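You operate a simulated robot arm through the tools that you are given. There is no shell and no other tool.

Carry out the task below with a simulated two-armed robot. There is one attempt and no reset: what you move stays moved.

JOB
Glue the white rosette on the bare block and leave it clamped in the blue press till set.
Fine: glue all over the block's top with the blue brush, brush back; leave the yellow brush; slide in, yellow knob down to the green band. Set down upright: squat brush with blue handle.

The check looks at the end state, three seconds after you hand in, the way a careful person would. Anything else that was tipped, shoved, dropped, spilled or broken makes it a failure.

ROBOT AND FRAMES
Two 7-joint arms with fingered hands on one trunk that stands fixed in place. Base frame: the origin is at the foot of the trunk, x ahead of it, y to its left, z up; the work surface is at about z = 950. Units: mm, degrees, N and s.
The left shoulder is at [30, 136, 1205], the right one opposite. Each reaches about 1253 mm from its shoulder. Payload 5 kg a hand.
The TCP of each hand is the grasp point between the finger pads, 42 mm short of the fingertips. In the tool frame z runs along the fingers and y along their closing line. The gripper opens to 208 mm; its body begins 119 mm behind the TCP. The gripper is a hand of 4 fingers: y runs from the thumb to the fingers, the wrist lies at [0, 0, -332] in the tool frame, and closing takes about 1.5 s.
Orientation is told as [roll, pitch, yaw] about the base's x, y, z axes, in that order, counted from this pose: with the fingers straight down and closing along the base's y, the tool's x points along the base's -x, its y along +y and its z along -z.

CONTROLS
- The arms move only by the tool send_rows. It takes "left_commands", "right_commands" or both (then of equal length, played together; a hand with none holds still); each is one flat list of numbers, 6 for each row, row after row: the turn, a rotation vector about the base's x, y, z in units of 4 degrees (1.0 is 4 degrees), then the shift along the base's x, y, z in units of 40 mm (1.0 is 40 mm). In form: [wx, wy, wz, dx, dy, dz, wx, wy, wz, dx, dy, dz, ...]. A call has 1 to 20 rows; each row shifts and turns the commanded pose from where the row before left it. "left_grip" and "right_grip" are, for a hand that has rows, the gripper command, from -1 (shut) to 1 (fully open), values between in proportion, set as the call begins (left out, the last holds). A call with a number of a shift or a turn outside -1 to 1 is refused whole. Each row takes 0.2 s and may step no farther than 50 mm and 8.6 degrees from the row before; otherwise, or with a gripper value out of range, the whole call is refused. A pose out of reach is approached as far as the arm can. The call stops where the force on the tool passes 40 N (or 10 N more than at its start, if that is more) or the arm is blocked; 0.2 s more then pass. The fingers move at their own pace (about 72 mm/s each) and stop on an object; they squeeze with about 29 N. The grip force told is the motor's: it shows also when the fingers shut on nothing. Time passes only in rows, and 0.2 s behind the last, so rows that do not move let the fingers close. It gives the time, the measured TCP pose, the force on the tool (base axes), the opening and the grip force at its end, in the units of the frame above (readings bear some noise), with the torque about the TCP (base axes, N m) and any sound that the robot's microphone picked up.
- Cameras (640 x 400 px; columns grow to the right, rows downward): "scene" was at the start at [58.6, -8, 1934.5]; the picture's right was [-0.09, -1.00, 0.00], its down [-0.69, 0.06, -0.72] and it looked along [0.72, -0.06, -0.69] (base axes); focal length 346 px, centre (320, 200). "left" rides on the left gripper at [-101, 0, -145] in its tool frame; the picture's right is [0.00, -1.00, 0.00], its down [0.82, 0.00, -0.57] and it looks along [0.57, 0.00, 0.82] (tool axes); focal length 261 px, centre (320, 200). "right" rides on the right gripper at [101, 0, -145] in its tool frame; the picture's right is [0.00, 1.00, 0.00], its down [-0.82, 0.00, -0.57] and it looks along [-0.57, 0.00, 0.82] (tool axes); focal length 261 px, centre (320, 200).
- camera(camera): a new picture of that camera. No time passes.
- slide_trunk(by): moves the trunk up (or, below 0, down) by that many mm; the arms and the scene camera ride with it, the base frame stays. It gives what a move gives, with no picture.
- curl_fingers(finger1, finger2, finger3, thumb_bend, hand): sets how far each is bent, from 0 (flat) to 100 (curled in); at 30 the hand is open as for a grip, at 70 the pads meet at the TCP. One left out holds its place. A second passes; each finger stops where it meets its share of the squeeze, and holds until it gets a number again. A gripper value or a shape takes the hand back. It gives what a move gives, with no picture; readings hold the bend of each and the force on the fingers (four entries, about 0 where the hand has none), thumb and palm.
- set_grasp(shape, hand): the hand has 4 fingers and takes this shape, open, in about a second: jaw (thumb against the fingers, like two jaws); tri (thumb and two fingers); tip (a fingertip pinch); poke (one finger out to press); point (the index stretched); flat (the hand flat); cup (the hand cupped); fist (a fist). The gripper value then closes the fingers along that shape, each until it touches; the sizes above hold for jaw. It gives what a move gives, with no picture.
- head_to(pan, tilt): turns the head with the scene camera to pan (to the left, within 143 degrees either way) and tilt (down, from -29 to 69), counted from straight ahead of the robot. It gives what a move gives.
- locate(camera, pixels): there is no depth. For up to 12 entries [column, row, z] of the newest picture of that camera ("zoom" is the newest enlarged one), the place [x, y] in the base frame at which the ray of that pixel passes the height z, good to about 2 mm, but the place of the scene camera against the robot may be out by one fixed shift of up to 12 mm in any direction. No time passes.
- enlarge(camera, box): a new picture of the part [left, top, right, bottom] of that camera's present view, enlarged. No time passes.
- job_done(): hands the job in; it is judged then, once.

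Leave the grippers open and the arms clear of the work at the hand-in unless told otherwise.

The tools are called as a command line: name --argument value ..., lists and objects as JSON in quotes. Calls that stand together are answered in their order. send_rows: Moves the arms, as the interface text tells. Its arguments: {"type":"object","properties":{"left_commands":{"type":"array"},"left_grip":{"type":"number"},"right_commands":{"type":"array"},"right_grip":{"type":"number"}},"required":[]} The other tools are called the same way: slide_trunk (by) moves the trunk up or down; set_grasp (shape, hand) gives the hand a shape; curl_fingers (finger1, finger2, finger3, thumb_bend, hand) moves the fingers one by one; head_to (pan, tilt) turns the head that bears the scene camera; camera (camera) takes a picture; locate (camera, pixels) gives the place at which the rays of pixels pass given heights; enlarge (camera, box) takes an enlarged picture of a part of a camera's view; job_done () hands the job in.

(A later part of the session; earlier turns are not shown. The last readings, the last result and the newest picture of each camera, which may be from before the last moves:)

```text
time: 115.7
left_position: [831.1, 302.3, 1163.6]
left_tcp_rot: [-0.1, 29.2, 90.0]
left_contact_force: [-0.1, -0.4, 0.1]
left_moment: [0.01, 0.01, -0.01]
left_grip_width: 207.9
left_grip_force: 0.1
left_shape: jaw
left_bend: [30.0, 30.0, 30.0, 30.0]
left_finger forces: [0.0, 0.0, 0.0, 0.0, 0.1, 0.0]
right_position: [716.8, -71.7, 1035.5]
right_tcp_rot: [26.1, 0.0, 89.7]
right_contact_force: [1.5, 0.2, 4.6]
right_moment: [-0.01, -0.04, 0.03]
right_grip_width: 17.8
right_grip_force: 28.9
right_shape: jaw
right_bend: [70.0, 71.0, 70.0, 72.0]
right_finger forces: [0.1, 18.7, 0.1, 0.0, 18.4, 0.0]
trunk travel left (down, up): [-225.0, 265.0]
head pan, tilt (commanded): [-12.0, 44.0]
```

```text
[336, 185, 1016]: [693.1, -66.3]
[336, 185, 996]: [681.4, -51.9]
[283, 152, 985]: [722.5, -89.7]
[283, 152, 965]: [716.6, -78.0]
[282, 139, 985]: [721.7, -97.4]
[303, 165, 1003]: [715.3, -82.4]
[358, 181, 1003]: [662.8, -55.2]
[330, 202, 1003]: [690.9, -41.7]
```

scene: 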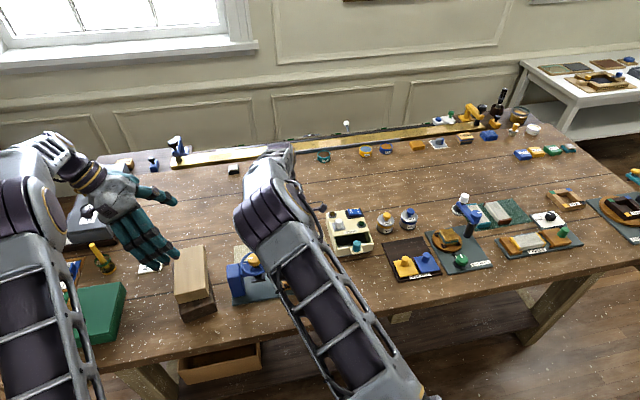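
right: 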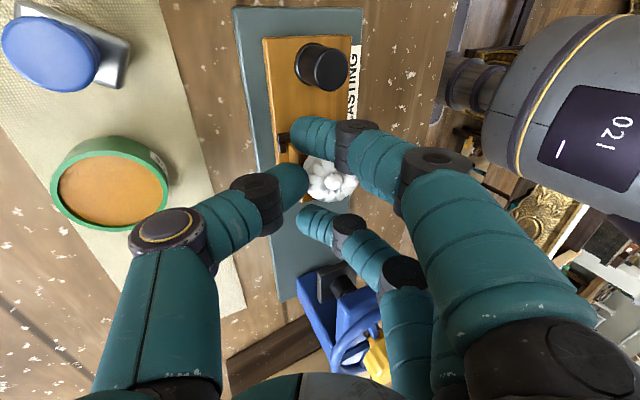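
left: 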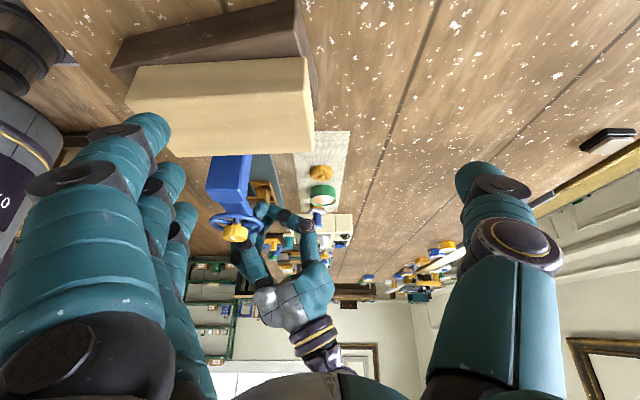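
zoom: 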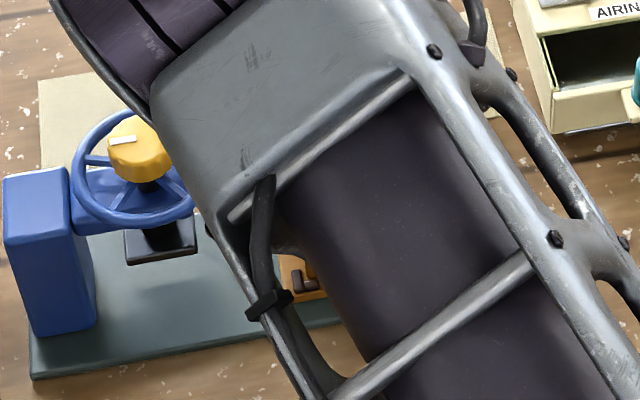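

locate --camera "right" --pixels '[[113, 184, 980], [235, 15, 957], [352, 15, 957], [265, 40, 970], [333, 65, 1005], [333, 92, 972], [240, 60, 957], [276, 140, 978], [283, 300, 957]]'

enlarge --camera "right" --box '[230, 0, 370, 210]'

```text
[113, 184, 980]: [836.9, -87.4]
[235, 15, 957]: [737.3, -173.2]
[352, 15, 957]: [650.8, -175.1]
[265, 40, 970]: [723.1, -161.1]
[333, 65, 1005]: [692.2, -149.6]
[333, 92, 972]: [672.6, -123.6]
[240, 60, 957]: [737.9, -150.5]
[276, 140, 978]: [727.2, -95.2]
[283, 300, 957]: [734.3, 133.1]
```

```text
1.90 times, centred on (300, 105) of right
```

zoom: 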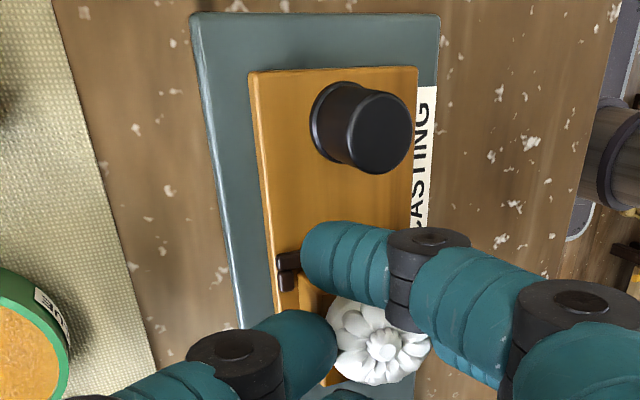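

Combining both cameras: rosette centre ≈ (689.5,−69), bottom a few mm above the block, +x edge low. I lift 8 mm, tilt the hand back 8°, and shift (+1,+4) mm.

send_rows --right_commands '[0, 0, 0, 0, 0, 0.2, 0, -1, 0, -0.059, 0, 0.044, 0, -1, 0, -0.059, 0, 0.044, 0, 0, 0, 0.025, 0.1, 0, 0, 0, 0, 0, 0, 0]'

send_rows --right_commands '[0, 0, 0, 0, 0, -0.1, 0, 0, 0, 0, 0, -0.1, 0, 0, 0, 0, 0, 0]'

enlarge --camera "left" --box '[240, 180, 290, 220]'

camera --camera "right"

```text
time: 116.9
left_position: [829.5, 301.6, 1163.1]
left_tcp_rot: [0.0, 29.3, 89.9]
left_contact_force: [-0.6, -0.6, 0.1]
left_moment: [0.01, -0.02, 0.0]
left_grip_width: 207.7
left_grip_force: 0.0
left_shape: jaw
left_bend: [30.0, 30.0, 30.0, 30.0]
left_finger forces: [0.0, 0.1, 0.0, 0.0, 0.0, 0.0]
right_position: [711.9, -67.9, 1045.9]
right_tcp_rot: [18.1, 0.1, 89.8]
right_contact_force: [-0.1, 0.5, -0.2]
right_moment: [-0.02, -0.07, -0.03]
right_grip_width: 17.9
right_grip_force: 28.6
right_shape: jaw
right_bend: [70.0, 71.0, 70.0, 72.0]
right_finger forces: [0.1, 17.5, 0.0, 0.1, 17.6, 0.0]
trunk travel left (down, up): [-225.0, 265.0]
head pan, tilt (commanded): [-12.0, 44.0]
```

```text
time: 117.7
left_position: [829.5, 301.5, 1163.7]
left_tcp_rot: [0.1, 29.2, 90.1]
left_contact_force: [0.8, 0.9, -0.1]
left_moment: [-0.02, -0.02, -0.02]
left_grip_width: 208.0
left_grip_force: 0.0
left_shape: jaw
left_bend: [30.0, 30.0, 30.0, 30.0]
left_finger forces: [0.0, 0.0, 0.1, 0.0, 0.1, 0.0]
right_position: [713.2, -68.9, 1037.3]
right_tcp_rot: [18.1, -0.1, 89.8]
right_contact_force: [0.0, -0.3, 0.5]
right_moment: [0.01, -0.01, 0.01]
right_grip_width: 18.0
right_grip_force: 29.0
right_shape: jaw
right_bend: [70.0, 71.0, 70.0, 72.0]
right_finger forces: [0.0, 17.4, 0.0, 0.1, 17.6, 0.0]
trunk travel left (down, up): [-225.0, 265.0]
head pan, tilt (commanded): [-12.0, 44.0]
```

```text
10.00 times, centred on (265, 200) of left
```

zoom: 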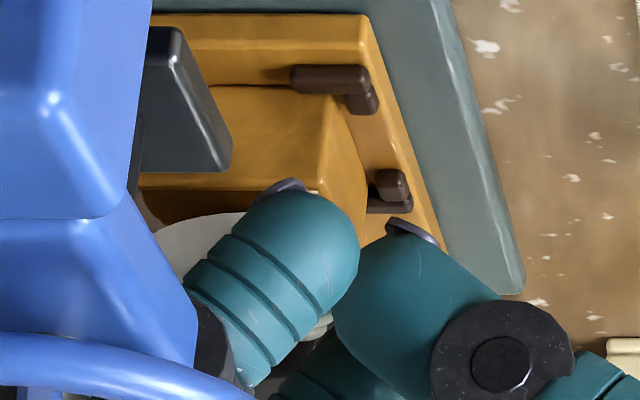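

```text
taken
```

right: 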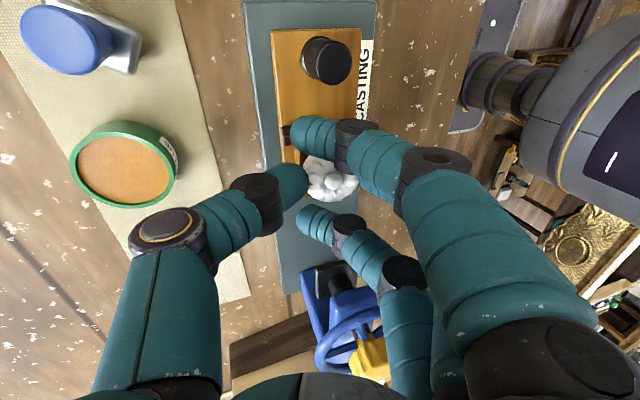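

Edge slope in the left view now fits a level disc. I lower to contact and read the moment.

send_rows --right_commands '[0, 0, 0, 0, 0, -0.05, 0, 0, 0, 0, 0, 0]'

send_rows --right_commands '[0, 0, 0, 0, 0, -0.03, 0, 0, 0, 0, 0, 0, 0, 0, 0, 0, 0, 0]'

send_rows --right_commands '[0, 0, 0, 0, 0, -0.03, 0, 0, 0, 0, 0, 0, 0, 0, 0, 0, 0, 0]'

enlarge --camera "left" --box '[240, 180, 290, 220]'

```text
time: 118.3
left_position: [829.1, 302.2, 1162.5]
left_tcp_rot: [0.1, 29.1, 90.1]
left_contact_force: [0.5, -0.2, 0.5]
left_moment: [0.05, -0.01, 0.03]
left_grip_width: 208.0
left_grip_force: 0.0
left_shape: jaw
left_bend: [30.0, 30.0, 30.0, 30.0]
left_finger forces: [0.0, 0.0, 0.1, 0.1, 0.0, 0.0]
right_position: [712.4, -68.7, 1036.3]
right_tcp_rot: [18.1, -0.1, 89.8]
right_contact_force: [0.5, 0.1, -0.6]
right_moment: [0.0, -0.03, -0.02]
right_grip_width: 18.1
right_grip_force: 29.1
right_shape: jaw
right_bend: [70.0, 71.0, 70.0, 72.0]
right_finger forces: [0.0, 17.5, 0.1, 0.0, 17.7, 0.0]
trunk travel left (down, up): [-225.0, 265.0]
head pan, tilt (commanded): [-12.0, 44.0]
```

```text
time: 119.1
left_position: [830.3, 301.8, 1163.4]
left_tcp_rot: [0.0, 29.2, 90.0]
left_contact_force: [-0.3, -0.3, 0.5]
left_moment: [0.03, 0.02, 0.01]
left_grip_width: 207.7
left_grip_force: 0.0
left_shape: jaw
left_bend: [30.0, 30.0, 30.0, 30.0]
left_finger forces: [0.0, 0.0, 0.0, 0.0, 0.0, 0.0]
right_position: [712.1, -67.9, 1035.3]
right_tcp_rot: [18.1, -0.1, 89.8]
right_contact_force: [-0.3, 0.2, 2.4]
right_moment: [0.0, -0.01, 0.0]
right_grip_width: 17.8
right_grip_force: 28.8
right_shape: jaw
right_bend: [70.0, 71.0, 70.0, 72.0]
right_finger forces: [0.0, 18.0, 0.1, 0.0, 17.7, 0.0]
trunk travel left (down, up): [-225.0, 265.0]
head pan, tilt (commanded): [-12.0, 44.0]
```

```text
time: 119.9
left_position: [830.2, 302.8, 1163.1]
left_tcp_rot: [0.1, 29.3, 89.9]
left_contact_force: [0.4, 0.4, 0.9]
left_moment: [0.02, -0.01, -0.01]
left_grip_width: 207.9
left_grip_force: 0.1
left_shape: jaw
left_bend: [30.0, 30.0, 30.0, 30.0]
left_finger forces: [0.0, 0.1, 0.1, 0.0, 0.0, 0.0]
right_position: [712.6, -66.9, 1034.3]
right_tcp_rot: [18.2, -0.1, 89.7]
right_contact_force: [2.2, 1.1, 7.0]
right_moment: [0.02, -0.08, 0.02]
right_grip_width: 17.9
right_grip_force: 29.2
right_shape: jaw
right_bend: [70.0, 71.0, 70.0, 72.0]
right_finger forces: [0.0, 19.2, 0.1, 0.0, 19.5, 0.0]
trunk travel left (down, up): [-225.0, 265.0]
head pan, tilt (commanded): [-12.0, 44.0]
```

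```text
10.00 times, centred on (265, 200) of left
```

zoom: 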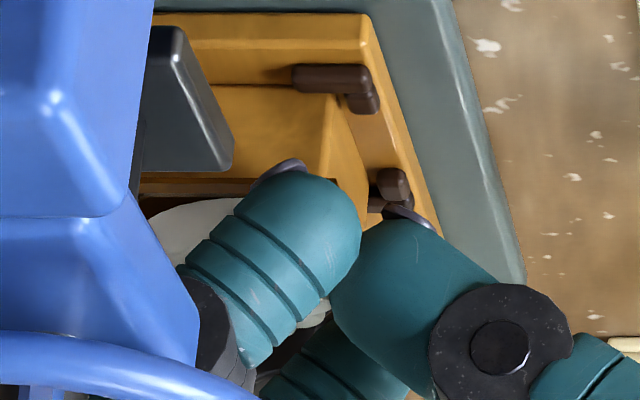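

The moment shows contact at (712,−70): the thumb pad rests on the block's +x edge while the rosette hovers about 3 mm, level. Before letting go I verify its centring with the right camera.

camera --camera "right"

enlarge --camera "right" --box '[280, 130, 380, 220]'

```text
taken
```

right: 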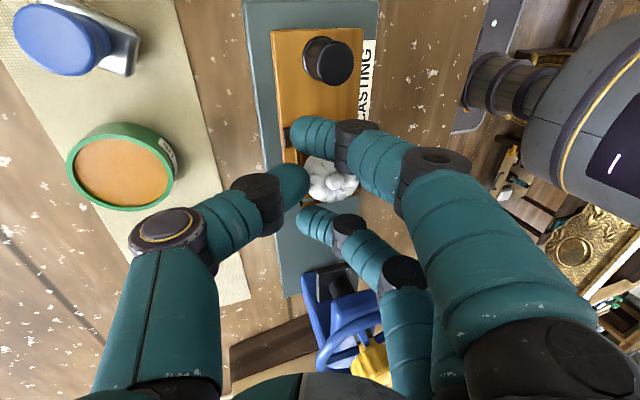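

```text
4.44 times, centred on (330, 175) of right
```

zoom: 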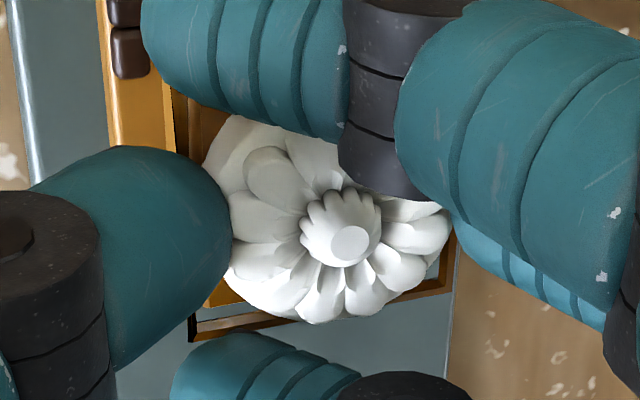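

locate --camera "right" --pixels '[[300.7, 206.1, 995], [359.7, 195.3, 995], [336.8, 184.7, 1013], [359.7, 180.6, 1003], [330, 202.5, 1007], [294, 148, 995], [302, 167, 1003]]'

```text
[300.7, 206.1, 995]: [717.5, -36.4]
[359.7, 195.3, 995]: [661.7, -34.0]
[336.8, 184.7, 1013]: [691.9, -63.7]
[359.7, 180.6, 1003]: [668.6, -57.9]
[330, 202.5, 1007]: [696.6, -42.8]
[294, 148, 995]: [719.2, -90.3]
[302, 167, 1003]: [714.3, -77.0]
```

Rosette centre reads (691.5,−65) – aligned with the block. I raise 1 mm to unload the thumb and open the hand so it settles onto the glue.

send_rows --right_commands '[0, 0, 0, 0, 0, 0.03, 0, 0, 0, 0, 0, 0]'

send_rows --right_commands '[0, 0, 0, 0, 0, 0, 0, 0, 0, 0, 0, 0, 0, 0, 0, 0, 0, 0, 0, 0, 0, 0, 0, 0, 0, 0, 0, 0, 0, 0]' --right_grip -0.4

enlarge --camera "right" --box '[260, 100, 380, 220]'

enlarge --camera "left" --box '[230, 170, 300, 230]'

```text
time: 120.5
left_position: [830.2, 302.1, 1162.8]
left_tcp_rot: [0.0, 29.2, 90.0]
left_contact_force: [-0.6, -0.4, -0.3]
left_moment: [0.01, 0.03, 0.01]
left_grip_width: 207.6
left_grip_force: 0.0
left_shape: jaw
left_bend: [30.0, 30.0, 30.0, 30.0]
left_finger forces: [0.0, 0.0, 0.1, 0.1, 0.0, 0.0]
right_position: [712.5, -67.7, 1034.3]
right_tcp_rot: [18.1, 0.0, 89.8]
right_contact_force: [0.2, 0.2, 0.5]
right_moment: [-0.01, -0.02, -0.02]
right_grip_width: 17.7
right_grip_force: 28.8
right_shape: jaw
right_bend: [70.0, 71.0, 70.0, 72.0]
right_finger forces: [0.1, 17.5, 0.0, 0.0, 17.7, 0.1]
trunk travel left (down, up): [-225.0, 265.0]
head pan, tilt (commanded): [-12.0, 44.0]
```

```text
time: 121.7
left_position: [830.8, 302.0, 1162.0]
left_tcp_rot: [0.0, 29.2, 90.0]
left_contact_force: [0.5, 0.0, 0.3]
left_moment: [0.03, -0.03, -0.01]
left_grip_width: 207.9
left_grip_force: 0.1
left_shape: jaw
left_bend: [30.0, 30.0, 30.0, 30.0]
left_finger forces: [0.0, 0.0, 0.0, 0.0, 0.0, 0.0]
right_position: [712.6, -68.4, 1034.6]
right_tcp_rot: [18.1, -0.1, 89.8]
right_contact_force: [0.7, -0.5, 0.2]
right_moment: [-0.01, -0.04, 0.02]
right_grip_width: 61.9
right_grip_force: 0.1
right_shape: jaw
right_bend: [73.0, 74.0, 73.0, 70.0]
right_finger forces: [0.0, 0.1, 0.0, 0.0, 0.0, 0.0]
trunk travel left (down, up): [-225.0, 265.0]
head pan, tilt (commanded): [-12.0, 44.0]
```

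```text
3.33 times, centred on (320, 160) of right
```

zoom: 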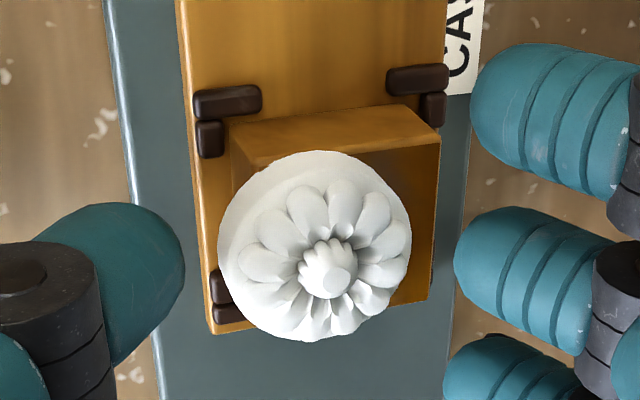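

```text
6.67 times, centred on (265, 200) of left
```

zoom: 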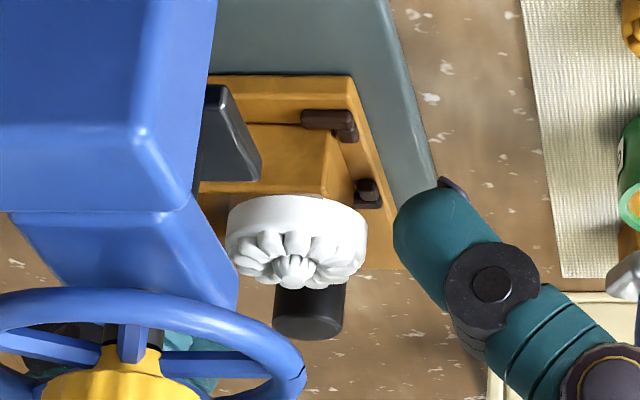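

The rosette lies flat on the block but shifted toward +x (and a little +y). I measure how far, with block edges now visible.

camera --camera "right"

enlarge --camera "right" --box '[275, 125, 365, 215]'

```text
taken
```

right: 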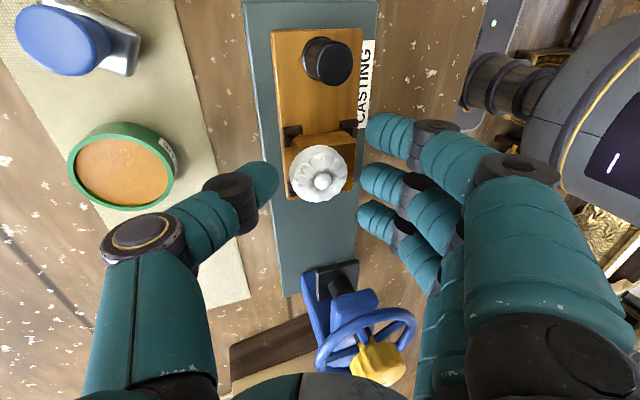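

```text
4.44 times, centred on (320, 170) of right
```

zoom: 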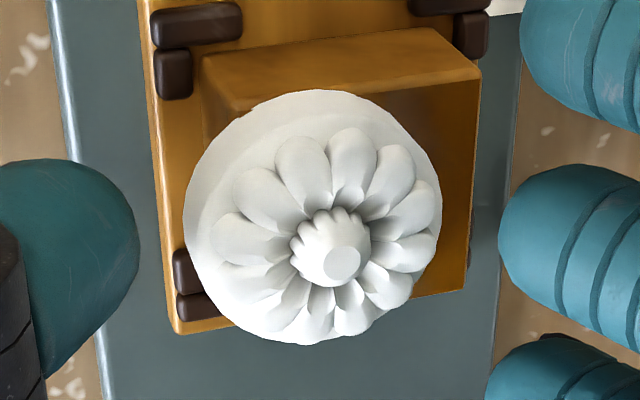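

locate --camera "right" --pixels '[[356, 141.8, 995], [352.7, 190.7, 995], [297.5, 150.2, 995], [289.1, 170, 999], [347.5, 171.1, 999], [319.5, 202.7, 1003], [319.5, 145.2, 1000], [325, 184, 1010]]'

```text
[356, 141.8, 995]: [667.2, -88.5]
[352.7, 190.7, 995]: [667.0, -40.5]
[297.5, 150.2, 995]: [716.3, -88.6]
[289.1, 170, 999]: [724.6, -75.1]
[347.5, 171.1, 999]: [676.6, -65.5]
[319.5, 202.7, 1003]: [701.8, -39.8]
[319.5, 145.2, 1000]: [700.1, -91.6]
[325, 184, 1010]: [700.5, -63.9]
```

The rosette centre is (700.5,−65): about 9.5 mm too far in +x (it clung to the thumb). I'll push it back with the thumb: rise, untilt the hand, and re-approach with the rosette between thumb and fingers.

send_rows --right_commands '[0, 0, 0, 0, 0, 0.4, 0, 0, 0, 0, 0, 0.6, 0, 0, 0, 0, 0, 0.6, 0, -0.9, 0, -0.08, 0.02, 0, 0, -0.9, 0, -0.08, 0.02, 0, 0, -0.9, 0, -0.08, 0.02, 0, 0, -0.9, 0, -0.08, 0.02, 0, 0, -0.9, 0, -0.08, 0, 0, 0, 0, 0, 0, 0, 0]'

camera --camera "right"

enlarge --camera "left" --box '[230, 170, 300, 230]'

```text
time: 123.7
left_position: [829.7, 300.6, 1163.3]
left_tcp_rot: [0.1, 29.2, 90.1]
left_contact_force: [0.2, 0.1, -0.1]
left_moment: [0.0, 0.06, -0.03]
left_grip_width: 208.0
left_grip_force: 0.1
left_shape: jaw
left_bend: [30.0, 30.0, 30.0, 30.0]
left_finger forces: [0.1, 0.1, 0.0, 0.0, 0.0, 0.0]
right_position: [696.5, -66.2, 1097.2]
right_tcp_rot: [0.0, -0.2, 89.9]
right_contact_force: [0.2, -0.1, 0.6]
right_moment: [-0.02, 0.02, -0.01]
right_grip_width: 62.3
right_grip_force: 0.0
right_shape: jaw
right_bend: [73.0, 74.0, 73.0, 70.0]
right_finger forces: [0.0, 0.0, 0.0, 0.0, 0.1, 0.0]
trunk travel left (down, up): [-225.0, 265.0]
head pan, tilt (commanded): [-12.0, 44.0]
```

```text
taken
```

right: 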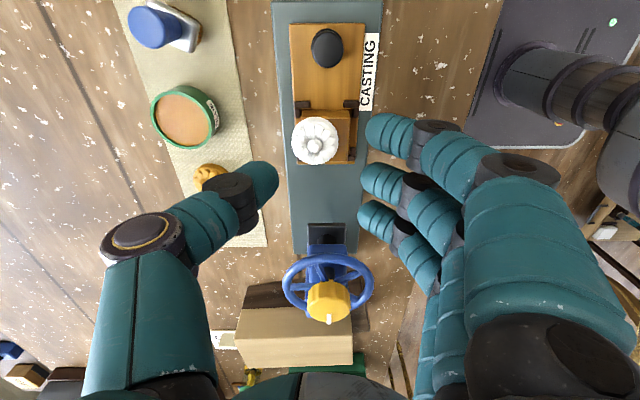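

```text
6.67 times, centred on (265, 200) of left
```

zoom: 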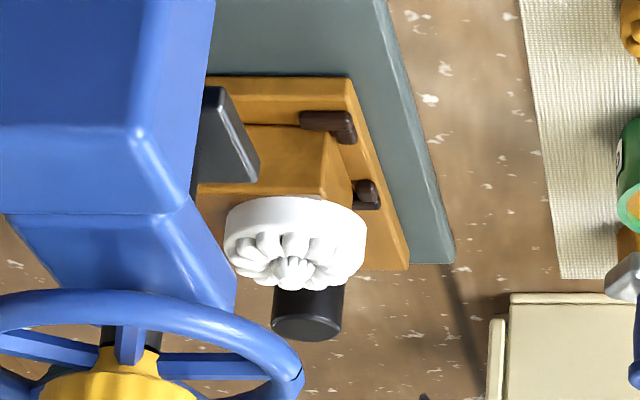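

Clear view from above now. I enlarge the block and rosette at (322,140) and measure.

enlarge --camera "right" --box '[280, 95, 370, 170]'

```text
5.33 times, centred on (325, 132) of right
```

zoom: 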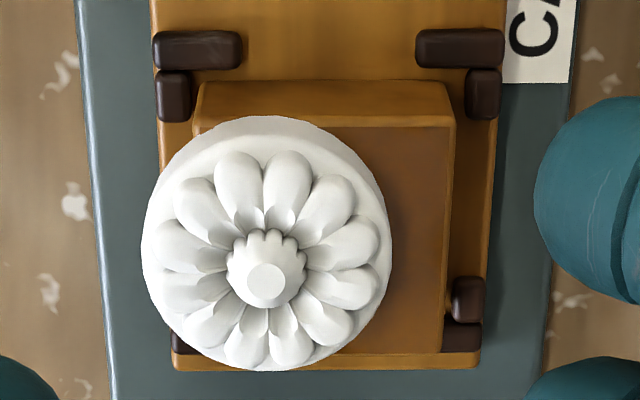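

locate --camera "zoom" --pixels '[[193, 130, 995], [456, 125, 995], [443, 352, 995], [141, 243, 999], [392, 243, 999], [266, 115, 995], [266, 372, 1004], [266, 285, 1010]]'

locate --camera "right" --pixels '[[301.2, 118.9, 995], [349.6, 117.9, 995], [347.1, 160.5, 995], [290.5, 140.1, 999], [337.6, 140.1, 999], [314, 116, 995], [314, 164.3, 1004], [314, 148, 1010]]'

```text
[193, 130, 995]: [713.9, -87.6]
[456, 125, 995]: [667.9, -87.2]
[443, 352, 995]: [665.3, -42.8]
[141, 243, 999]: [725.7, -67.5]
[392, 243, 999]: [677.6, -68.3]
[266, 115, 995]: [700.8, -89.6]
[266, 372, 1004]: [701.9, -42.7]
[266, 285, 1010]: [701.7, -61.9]
```

```text
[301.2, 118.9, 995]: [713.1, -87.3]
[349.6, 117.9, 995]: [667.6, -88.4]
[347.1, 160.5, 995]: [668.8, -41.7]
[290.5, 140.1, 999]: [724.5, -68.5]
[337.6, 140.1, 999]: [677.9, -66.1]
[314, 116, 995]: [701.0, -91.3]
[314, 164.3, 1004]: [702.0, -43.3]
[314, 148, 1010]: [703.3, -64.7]
```

Block centre (690.5,−65); rosette centre (701.4,−66.5). I lower the open hand around it with tips just above the block top, thumb on the +x side.

send_rows --right_commands '[0, 0, 0, 0.1, 0, 0, 0, 0, 0, 0, 0, -0.5, 0, 0, 0, 0, 0, -0.5, 0, 0, 0, 0, 0, -0.3, 0, 0, 0, 0, 0, 0]'

enlarge --camera "right" --box '[250, 110, 390, 230]'

enlarge --camera "left" --box '[230, 170, 300, 230]'

```text
time: 124.9
left_position: [830.1, 301.9, 1164.0]
left_tcp_rot: [0.0, 29.2, 90.0]
left_contact_force: [0.6, -0.1, 0.5]
left_moment: [0.01, 0.0, 0.0]
left_grip_width: 207.8
left_grip_force: 0.0
left_shape: jaw
left_bend: [30.0, 30.0, 30.0, 30.0]
left_finger forces: [0.1, 0.0, 0.1, 0.0, 0.0, 0.1]
right_position: [700.0, -64.2, 1046.6]
right_tcp_rot: [0.1, -0.1, 90.0]
right_contact_force: [-0.3, 0.5, 1.2]
right_moment: [0.06, -0.03, -0.03]
right_grip_width: 62.2
right_grip_force: 0.2
right_shape: jaw
right_bend: [73.0, 74.0, 73.0, 70.0]
right_finger forces: [0.0, 0.0, 0.0, 0.1, 0.0, 0.1]
trunk travel left (down, up): [-225.0, 265.0]
head pan, tilt (commanded): [-12.0, 44.0]
```

```text
3.33 times, centred on (320, 170) of right
```

zoom: 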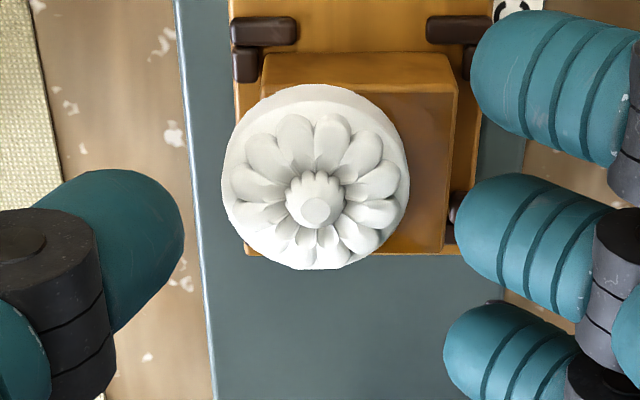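

```text
6.67 times, centred on (265, 200) of left
```

zoom: 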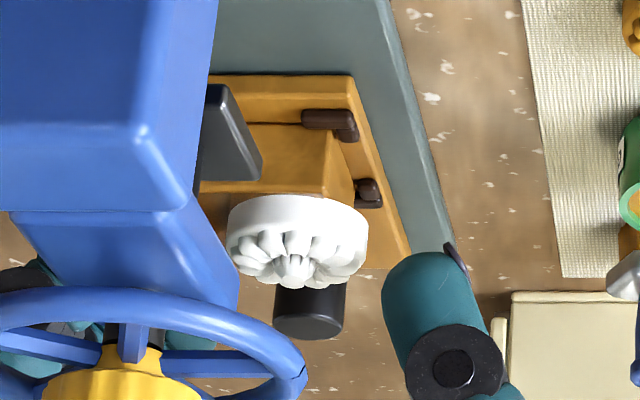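

The thumb tip is still a little high relative to the rim. I lower 6 mm more, then push slowly in −x.

send_rows --right_commands '[0, 0, 0, 0, 0, -0.1, 0, 0, 0, 0, 0, -0.06, 0, 0, 0, 0, 0, 0]'

send_rows --right_commands '[0, 0, 0, -0.1, 0, 0, 0, 0, 0, -0.1, 0, 0, 0, 0, 0, 0, 0, 0]'

enlarge --camera "right" --box '[250, 110, 390, 230]'

enlarge --camera "left" --box '[230, 170, 300, 230]'

```text
time: 125.7
left_position: [829.9, 301.5, 1163.6]
left_tcp_rot: [0.0, 29.2, 89.9]
left_contact_force: [-0.2, 0.6, 0.2]
left_moment: [0.03, 0.0, 0.0]
left_grip_width: 208.1
left_grip_force: 0.1
left_shape: jaw
left_bend: [30.0, 30.0, 30.0, 30.0]
left_finger forces: [0.1, 0.1, 0.0, 0.0, 0.1, 0.0]
right_position: [700.7, -64.8, 1040.2]
right_tcp_rot: [0.1, -0.1, 89.9]
right_contact_force: [-0.4, -1.0, 1.0]
right_moment: [-0.03, 0.0, 0.01]
right_grip_width: 62.1
right_grip_force: 0.1
right_shape: jaw
right_bend: [73.0, 74.0, 73.0, 70.0]
right_finger forces: [0.1, 0.1, 0.1, 0.0, 0.0, 0.0]
trunk travel left (down, up): [-225.0, 265.0]
head pan, tilt (commanded): [-12.0, 44.0]
```

```text
time: 126.5
left_position: [831.0, 301.1, 1163.3]
left_tcp_rot: [-0.1, 29.2, 90.0]
left_contact_force: [-0.4, 0.4, 0.4]
left_moment: [0.05, 0.0, 0.02]
left_grip_width: 208.0
left_grip_force: 0.0
left_shape: jaw
left_bend: [30.0, 30.0, 30.0, 30.0]
left_finger forces: [0.0, 0.0, 0.1, 0.0, 0.1, 0.0]
right_position: [691.6, -65.1, 1040.4]
right_tcp_rot: [0.2, -0.1, 89.9]
right_contact_force: [-0.2, -0.1, -0.7]
right_moment: [0.0, 0.01, 0.01]
right_grip_width: 61.9
right_grip_force: 0.0
right_shape: jaw
right_bend: [73.0, 74.0, 73.0, 70.0]
right_finger forces: [0.0, 0.0, 0.0, 0.0, 0.1, 0.0]
trunk travel left (down, up): [-225.0, 265.0]
head pan, tilt (commanded): [-12.0, 44.0]
```

```text
3.33 times, centred on (320, 170) of right
```

zoom: 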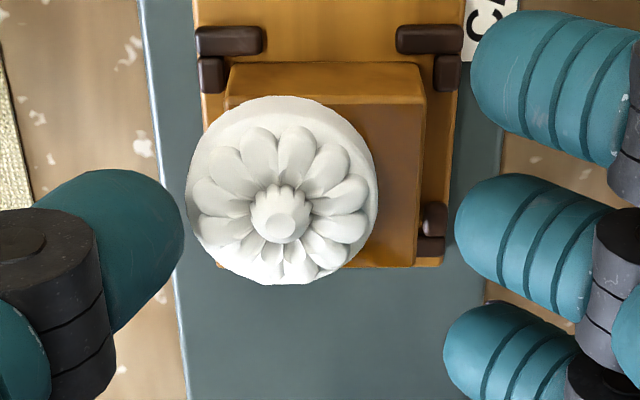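

```text
6.67 times, centred on (265, 200) of left
```

zoom: 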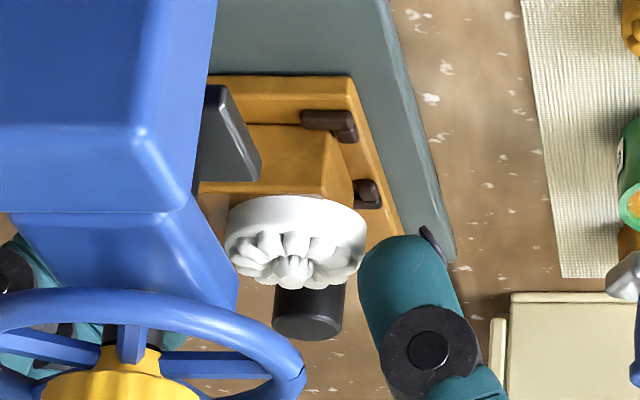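

Thumb is at the rosette's edge. I push −x by 8 mm and measure.

send_rows --right_commands '[0, 0, 0, -0.05, 0, 0, 0, 0, 0, -0.05, 0, 0, 0, 0, 0, -0.05, 0, 0, 0, 0, 0, -0.05, 0, 0, 0, 0, 0, 0, 0, 0]'

camera --camera "right"

enlarge --camera "right" --box '[250, 110, 390, 230]'

enlarge --camera "left" --box '[230, 170, 300, 230]'

```text
time: 127.7
left_position: [830.6, 301.7, 1161.5]
left_tcp_rot: [0.0, 29.3, 90.0]
left_contact_force: [-0.2, 1.2, -0.8]
left_moment: [-0.01, 0.02, -0.03]
left_grip_width: 208.0
left_grip_force: 0.1
left_shape: jaw
left_bend: [30.0, 30.0, 30.0, 30.0]
left_finger forces: [0.0, 0.1, 0.0, 0.0, 0.1, 0.0]
right_position: [683.8, -66.2, 1038.5]
right_tcp_rot: [0.0, -0.1, 89.8]
right_contact_force: [0.3, 0.3, 0.9]
right_moment: [0.02, 0.01, 0.04]
right_grip_width: 62.2
right_grip_force: 0.1
right_shape: jaw
right_bend: [73.0, 74.0, 73.0, 70.0]
right_finger forces: [0.0, 0.1, 0.0, 0.0, 0.2, 0.0]
trunk travel left (down, up): [-225.0, 265.0]
head pan, tilt (commanded): [-12.0, 44.0]
```

```text
taken
```

right: 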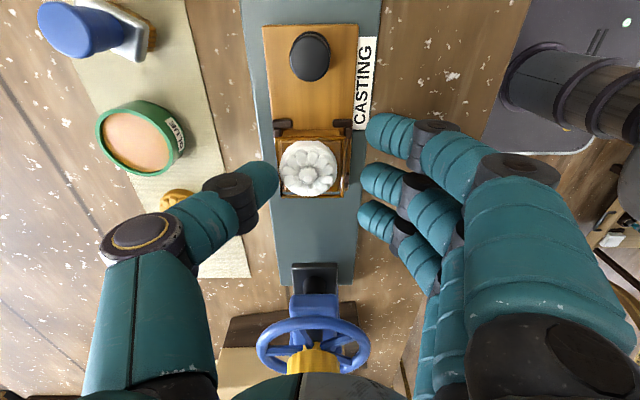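

```text
3.33 times, centred on (320, 170) of right
```

zoom: 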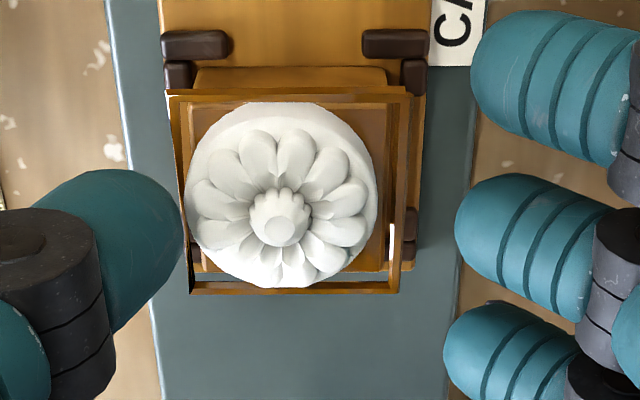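

```text
6.67 times, centred on (265, 200) of left
```

zoom: 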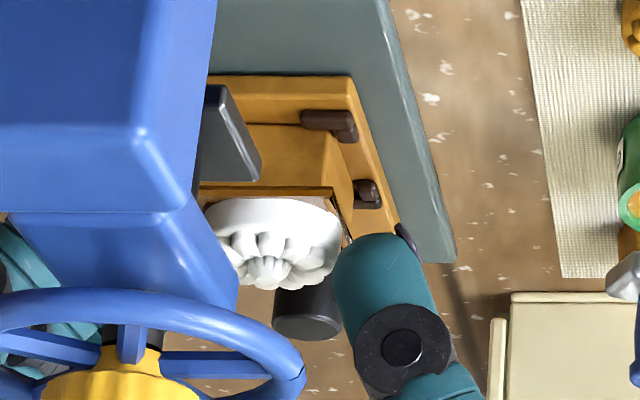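

A thin frame line now shows round the block's top when the rosette is near its right place. I measure the rosette again.

locate --camera "right" --pixels '[[279.5, 168.5, 999], [337.4, 168.5, 999], [308, 141, 995], [308, 196, 1004], [306, 179, 1010], [282, 130, 995], [344, 129, 995]]'

enlarge --camera "right" --box '[265, 115, 355, 205]'

```text
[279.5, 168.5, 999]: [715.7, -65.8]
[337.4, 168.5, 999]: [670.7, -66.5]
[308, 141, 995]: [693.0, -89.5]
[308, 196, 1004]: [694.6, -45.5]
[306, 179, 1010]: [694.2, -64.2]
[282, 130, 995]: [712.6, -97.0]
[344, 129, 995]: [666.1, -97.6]
```

```text
4.44 times, centred on (310, 160) of right
```

zoom: 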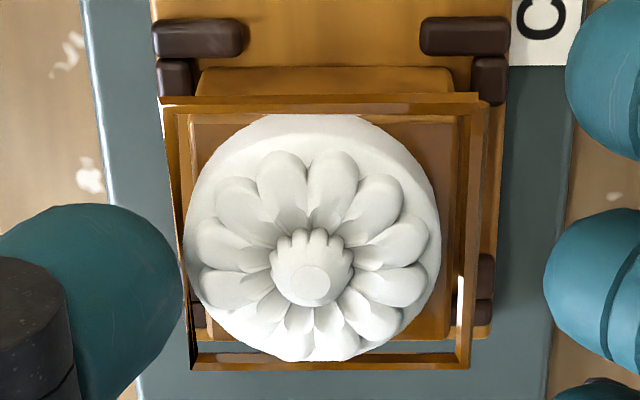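

Rosette centre now (693.3,−66.5). I push 3 mm more with a slight +y drag, then back the thumb off.

send_rows --right_commands '[0, 0, 0, -0.04, 0, 0, 0, 0, 0, -0.04, 0, 0, 0, 0, 0, 0, 0.03, 0, 0, 0, 0, 0, 0, 0]'

send_rows --right_commands '[0, 0, 0, 0.1, 0, 0, 0, 0, 0, 0.1, 0, 0, 0, 0, 0, 0, 0, 0]'

camera --camera "right"

enlarge --camera "right" --box '[265, 115, 355, 205]'

enlarge --camera "left" --box '[240, 180, 290, 220]'

```text
time: 128.7
left_position: [830.0, 300.8, 1162.0]
left_tcp_rot: [0.0, 29.2, 90.0]
left_contact_force: [0.1, 0.6, 0.5]
left_moment: [0.02, 0.01, -0.01]
left_grip_width: 208.1
left_grip_force: 0.1
left_shape: jaw
left_bend: [30.0, 30.0, 30.0, 30.0]
left_finger forces: [0.0, 0.0, 0.1, 0.0, 0.0, 0.0]
right_position: [680.8, -64.4, 1041.2]
right_tcp_rot: [0.1, -0.1, 89.9]
right_contact_force: [-0.2, 0.1, 0.5]
right_moment: [0.05, 0.03, 0.0]
right_grip_width: 62.1
right_grip_force: 0.0
right_shape: jaw
right_bend: [73.0, 74.0, 73.0, 70.0]
right_finger forces: [0.1, 0.0, 0.1, 0.0, 0.0, 0.0]
trunk travel left (down, up): [-225.0, 265.0]
head pan, tilt (commanded): [-12.0, 44.0]
```

```text
time: 129.5
left_position: [830.0, 301.1, 1162.7]
left_tcp_rot: [0.0, 29.3, 90.0]
left_contact_force: [-0.2, -0.4, -0.3]
left_moment: [0.03, -0.01, 0.0]
left_grip_width: 207.9
left_grip_force: 0.1
left_shape: jaw
left_bend: [30.0, 30.0, 30.0, 30.0]
left_finger forces: [0.1, 0.0, 0.0, 0.1, 0.0, 0.0]
right_position: [688.9, -63.4, 1041.1]
right_tcp_rot: [0.1, -0.1, 89.7]
right_contact_force: [-0.7, 0.9, -0.8]
right_moment: [-0.05, -0.01, 0.03]
right_grip_width: 62.2
right_grip_force: 0.1
right_shape: jaw
right_bend: [73.0, 74.0, 73.0, 70.0]
right_finger forces: [0.1, 0.0, 0.0, 0.0, 0.0, 0.0]
trunk travel left (down, up): [-225.0, 265.0]
head pan, tilt (commanded): [-12.0, 44.0]
```

```text
taken
```

right: 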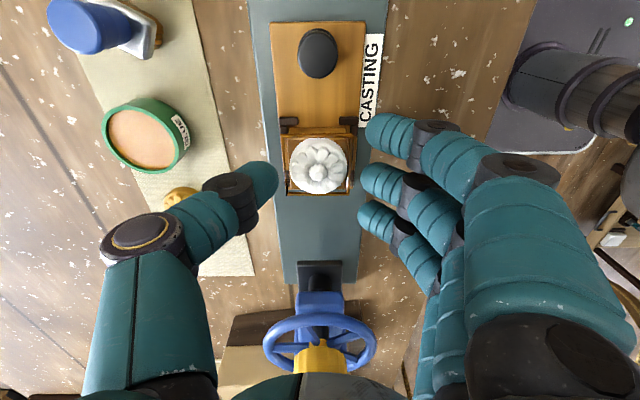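

```text
4.44 times, centred on (310, 160) of right
```

zoom: 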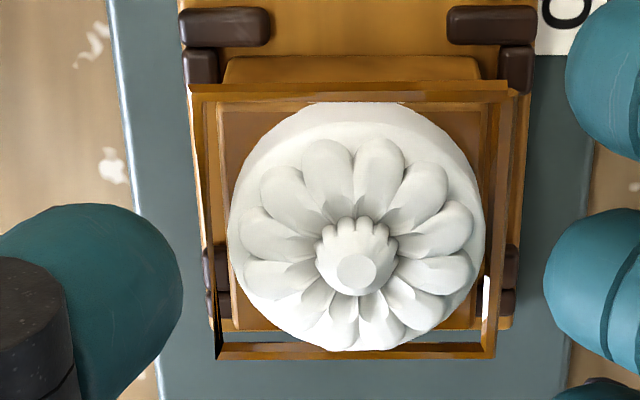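

```text
10.00 times, centred on (265, 200) of left
```

zoom: 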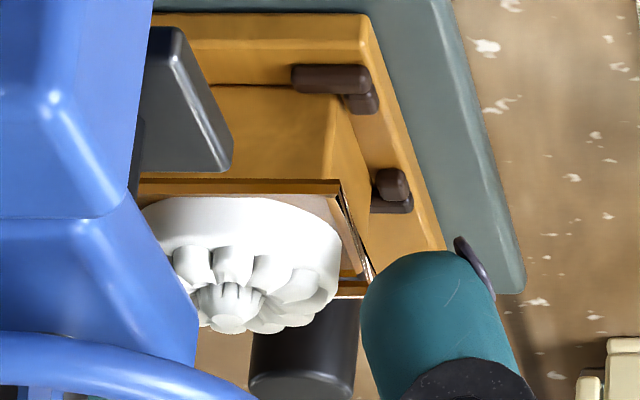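

The rosette is now centred on the block (equal margins to the frame line). I raise the hand clear and take stock of the press from above.

send_rows --right_commands '[0, 0, 0, 0, 0, 0.3, 0, 0, 0, 0, 0, 0.6, 0, 0, 0, 0, 0, 0.8, 0, 0, 0, 0, 0, 0.8, 0, 0, 0, 0, 0, 0.5, 0, 0, 0, 0, 0, 0]'

camera --camera "right"

enlarge --camera "right" --box '[270, 10, 390, 160]'

enlarge --camera "right" --box '[270, 180, 390, 310]'

```text
time: 130.9
left_position: [831.4, 301.9, 1162.7]
left_tcp_rot: [0.0, 29.1, 90.0]
left_contact_force: [0.8, -0.5, 0.2]
left_moment: [0.01, 0.02, 0.0]
left_grip_width: 208.2
left_grip_force: 0.0
left_shape: jaw
left_bend: [30.0, 30.0, 30.0, 30.0]
left_finger forces: [0.0, 0.0, 0.0, 0.0, 0.0, 0.1]
right_position: [689.6, -64.9, 1159.0]
right_tcp_rot: [0.1, 0.0, 89.8]
right_contact_force: [0.4, 0.6, 0.1]
right_moment: [0.02, 0.02, 0.0]
right_grip_width: 62.2
right_grip_force: 0.0
right_shape: jaw
right_bend: [73.0, 74.0, 73.0, 70.0]
right_finger forces: [0.0, 0.0, 0.1, 0.0, 0.0, 0.0]
trunk travel left (down, up): [-225.0, 265.0]
head pan, tilt (commanded): [-12.0, 44.0]
```

```text
taken
```

right: 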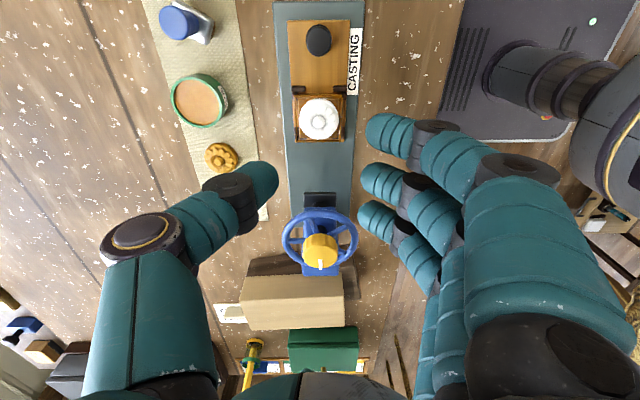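

```text
2.67 times, centred on (330, 85) of right
```

zoom: 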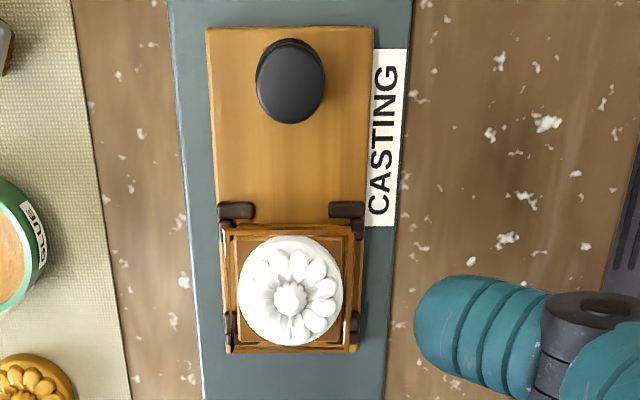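

```text
3.08 times, centred on (330, 245) of right
```

zoom: 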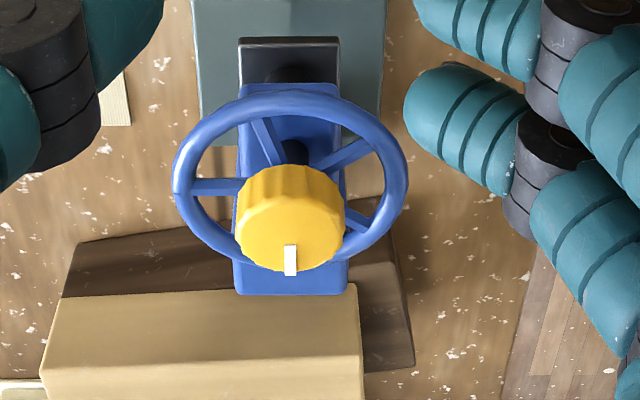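

I locate the black knob, the yellow knob and the press foot in this view.

locate --camera "right" --pixels '[[318.8, 40.8, 1005], [318.8, 52, 975], [320.3, 253.1, 1107], [320.3, 236, 1085], [303.4, 192.4, 1040], [336.5, 192.4, 1040], [303.4, 192.4, 1030], [309.6, 119, 995], [320, 119, 1000]]'

```text
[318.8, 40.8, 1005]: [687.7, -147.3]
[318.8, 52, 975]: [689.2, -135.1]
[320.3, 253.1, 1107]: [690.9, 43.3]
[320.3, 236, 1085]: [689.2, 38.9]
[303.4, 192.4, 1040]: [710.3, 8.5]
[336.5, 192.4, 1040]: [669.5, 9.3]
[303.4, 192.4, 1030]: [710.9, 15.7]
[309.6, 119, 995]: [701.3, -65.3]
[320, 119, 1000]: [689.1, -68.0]
```

Shaft axis is at (690,42); black knob at about (689,−145). I close the right hand and move it to behind the knob, at (700,−220), still high.

send_rows --right_commands '[0, 0, 0, 0.05, -0.65, 0, 0, 0, 0, 0.05, -0.65, 0, 0, 0, 0, 0.05, -0.65, 0, 0, 0, 0, 0.05, -0.65, 0, 0, 0, 0, 0.05, -0.65, 0, 0, 0, 0, 0, -0.6, 0, 0, 0, 0, 0, 0, 0]' --right_grip -1

camera --camera "right"

camera --camera "left"

```text
time: 132.5
left_position: [829.2, 303.7, 1162.0]
left_tcp_rot: [0.0, 29.2, 89.9]
left_contact_force: [0.0, -0.1, 0.0]
left_moment: [-0.03, 0.0, 0.02]
left_grip_width: 208.0
left_grip_force: 0.1
left_shape: jaw
left_bend: [30.0, 30.0, 30.0, 30.0]
left_finger forces: [0.0, 0.1, 0.0, 0.0, 0.1, 0.1]
right_position: [699.3, -217.6, 1158.0]
right_tcp_rot: [0.1, -0.1, 89.9]
right_contact_force: [0.2, 0.0, 1.0]
right_moment: [-0.05, -0.02, 0.04]
right_grip_width: 0.0
right_grip_force: 28.8
right_shape: jaw
right_bend: [70.0, 70.0, 70.0, 70.0]
right_finger forces: [0.0, 0.0, 0.0, 0.0, 0.0, 0.0]
trunk travel left (down, up): [-225.0, 265.0]
head pan, tilt (commanded): [-12.0, 44.0]
```

```text
taken
```

right: 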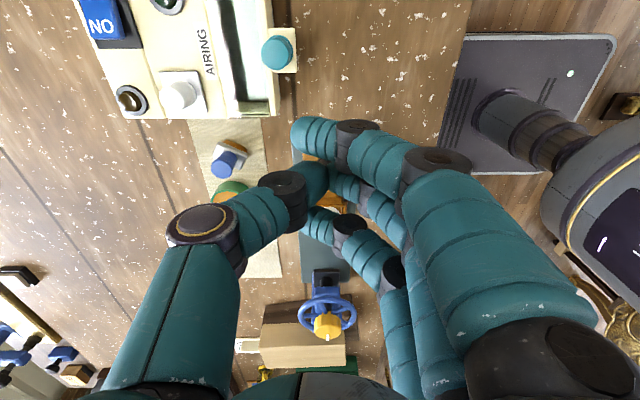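

```text
taken
```

left: 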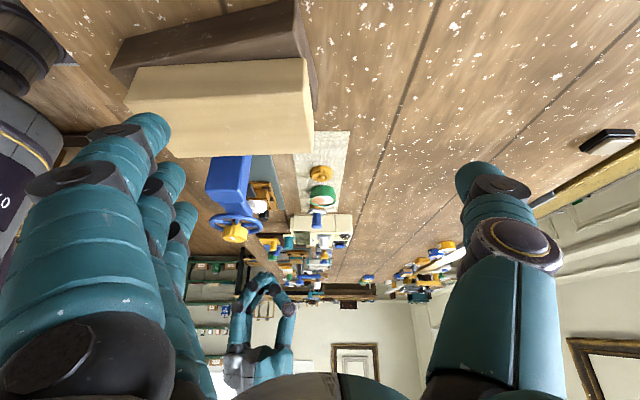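

I check where the AIRING drawer and its teal knob are relative to my descent.

locate --camera "right" --pixels '[[277, 52, 1000], [297, 70, 980], [275, 115, 980], [265, 115, 1000], [230, 165, 1009], [222, 150, 975]]'

enlarge --camera "left" --box '[220, 220, 320, 320]'

```text
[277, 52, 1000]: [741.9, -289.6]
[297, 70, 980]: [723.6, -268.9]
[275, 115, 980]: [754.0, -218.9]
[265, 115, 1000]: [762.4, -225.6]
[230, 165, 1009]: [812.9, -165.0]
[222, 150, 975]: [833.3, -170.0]
```

```text
4.00 times, centred on (270, 270) of left
```

zoom: 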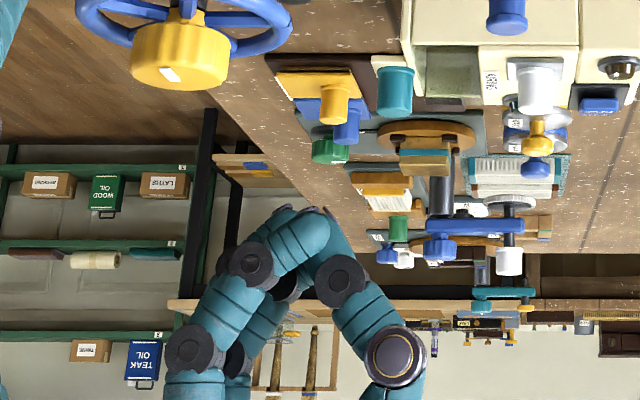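

Clear enough; I start nearer the knob. I move to y≈−205 and descend to TCP z≈1026.

send_rows --right_commands '[0, 0, 0, 0, 0.31, 0, 0, 0, 0, 0, 0, -0.7, 0, 0, 0, 0, 0, -0.7, 0, 0, 0, 0, 0, -0.7, 0, 0, 0, 0, 0, -0.7, 0, 0, 0, 0, 0, -0.4, 0, 0, 0, 0, 0, 0]'

enlarge --camera "left" --box '[220, 170, 320, 270]'

camera --camera "right"

```text
time: 134.1
left_position: [830.3, 301.3, 1161.8]
left_tcp_rot: [0.1, 29.3, 90.1]
left_contact_force: [-0.2, -0.4, 0.2]
left_moment: [-0.03, -0.02, 0.03]
left_grip_width: 208.0
left_grip_force: 0.0
left_shape: jaw
left_bend: [30.0, 30.0, 30.0, 30.0]
left_finger forces: [0.1, 0.0, 0.0, 0.0, 0.0, 0.1]
right_position: [699.6, -205.5, 1032.2]
right_tcp_rot: [0.1, -0.1, 89.8]
right_contact_force: [0.0, -0.7, 0.0]
right_moment: [0.01, 0.02, 0.0]
right_grip_width: 0.1
right_grip_force: 28.9
right_shape: jaw
right_bend: [70.0, 70.0, 70.0, 70.0]
right_finger forces: [0.0, 0.0, 0.0, 0.1, 0.1, 0.0]
trunk travel left (down, up): [-225.0, 265.0]
head pan, tilt (commanded): [-12.0, 44.0]
```

```text
4.00 times, centred on (270, 220) of left
```

zoom: 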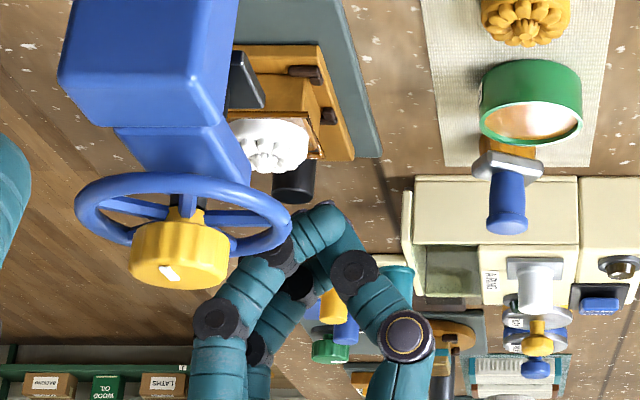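

```text
taken
```

right: 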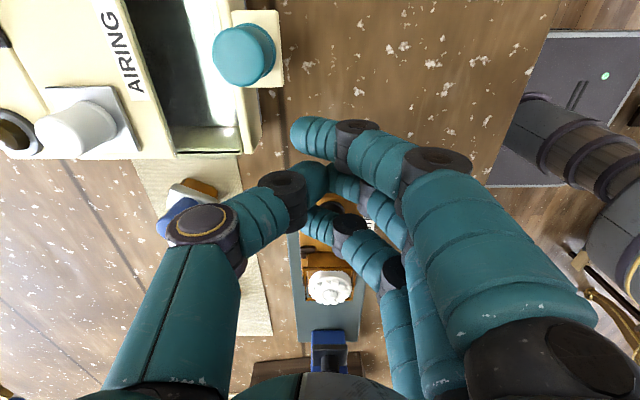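

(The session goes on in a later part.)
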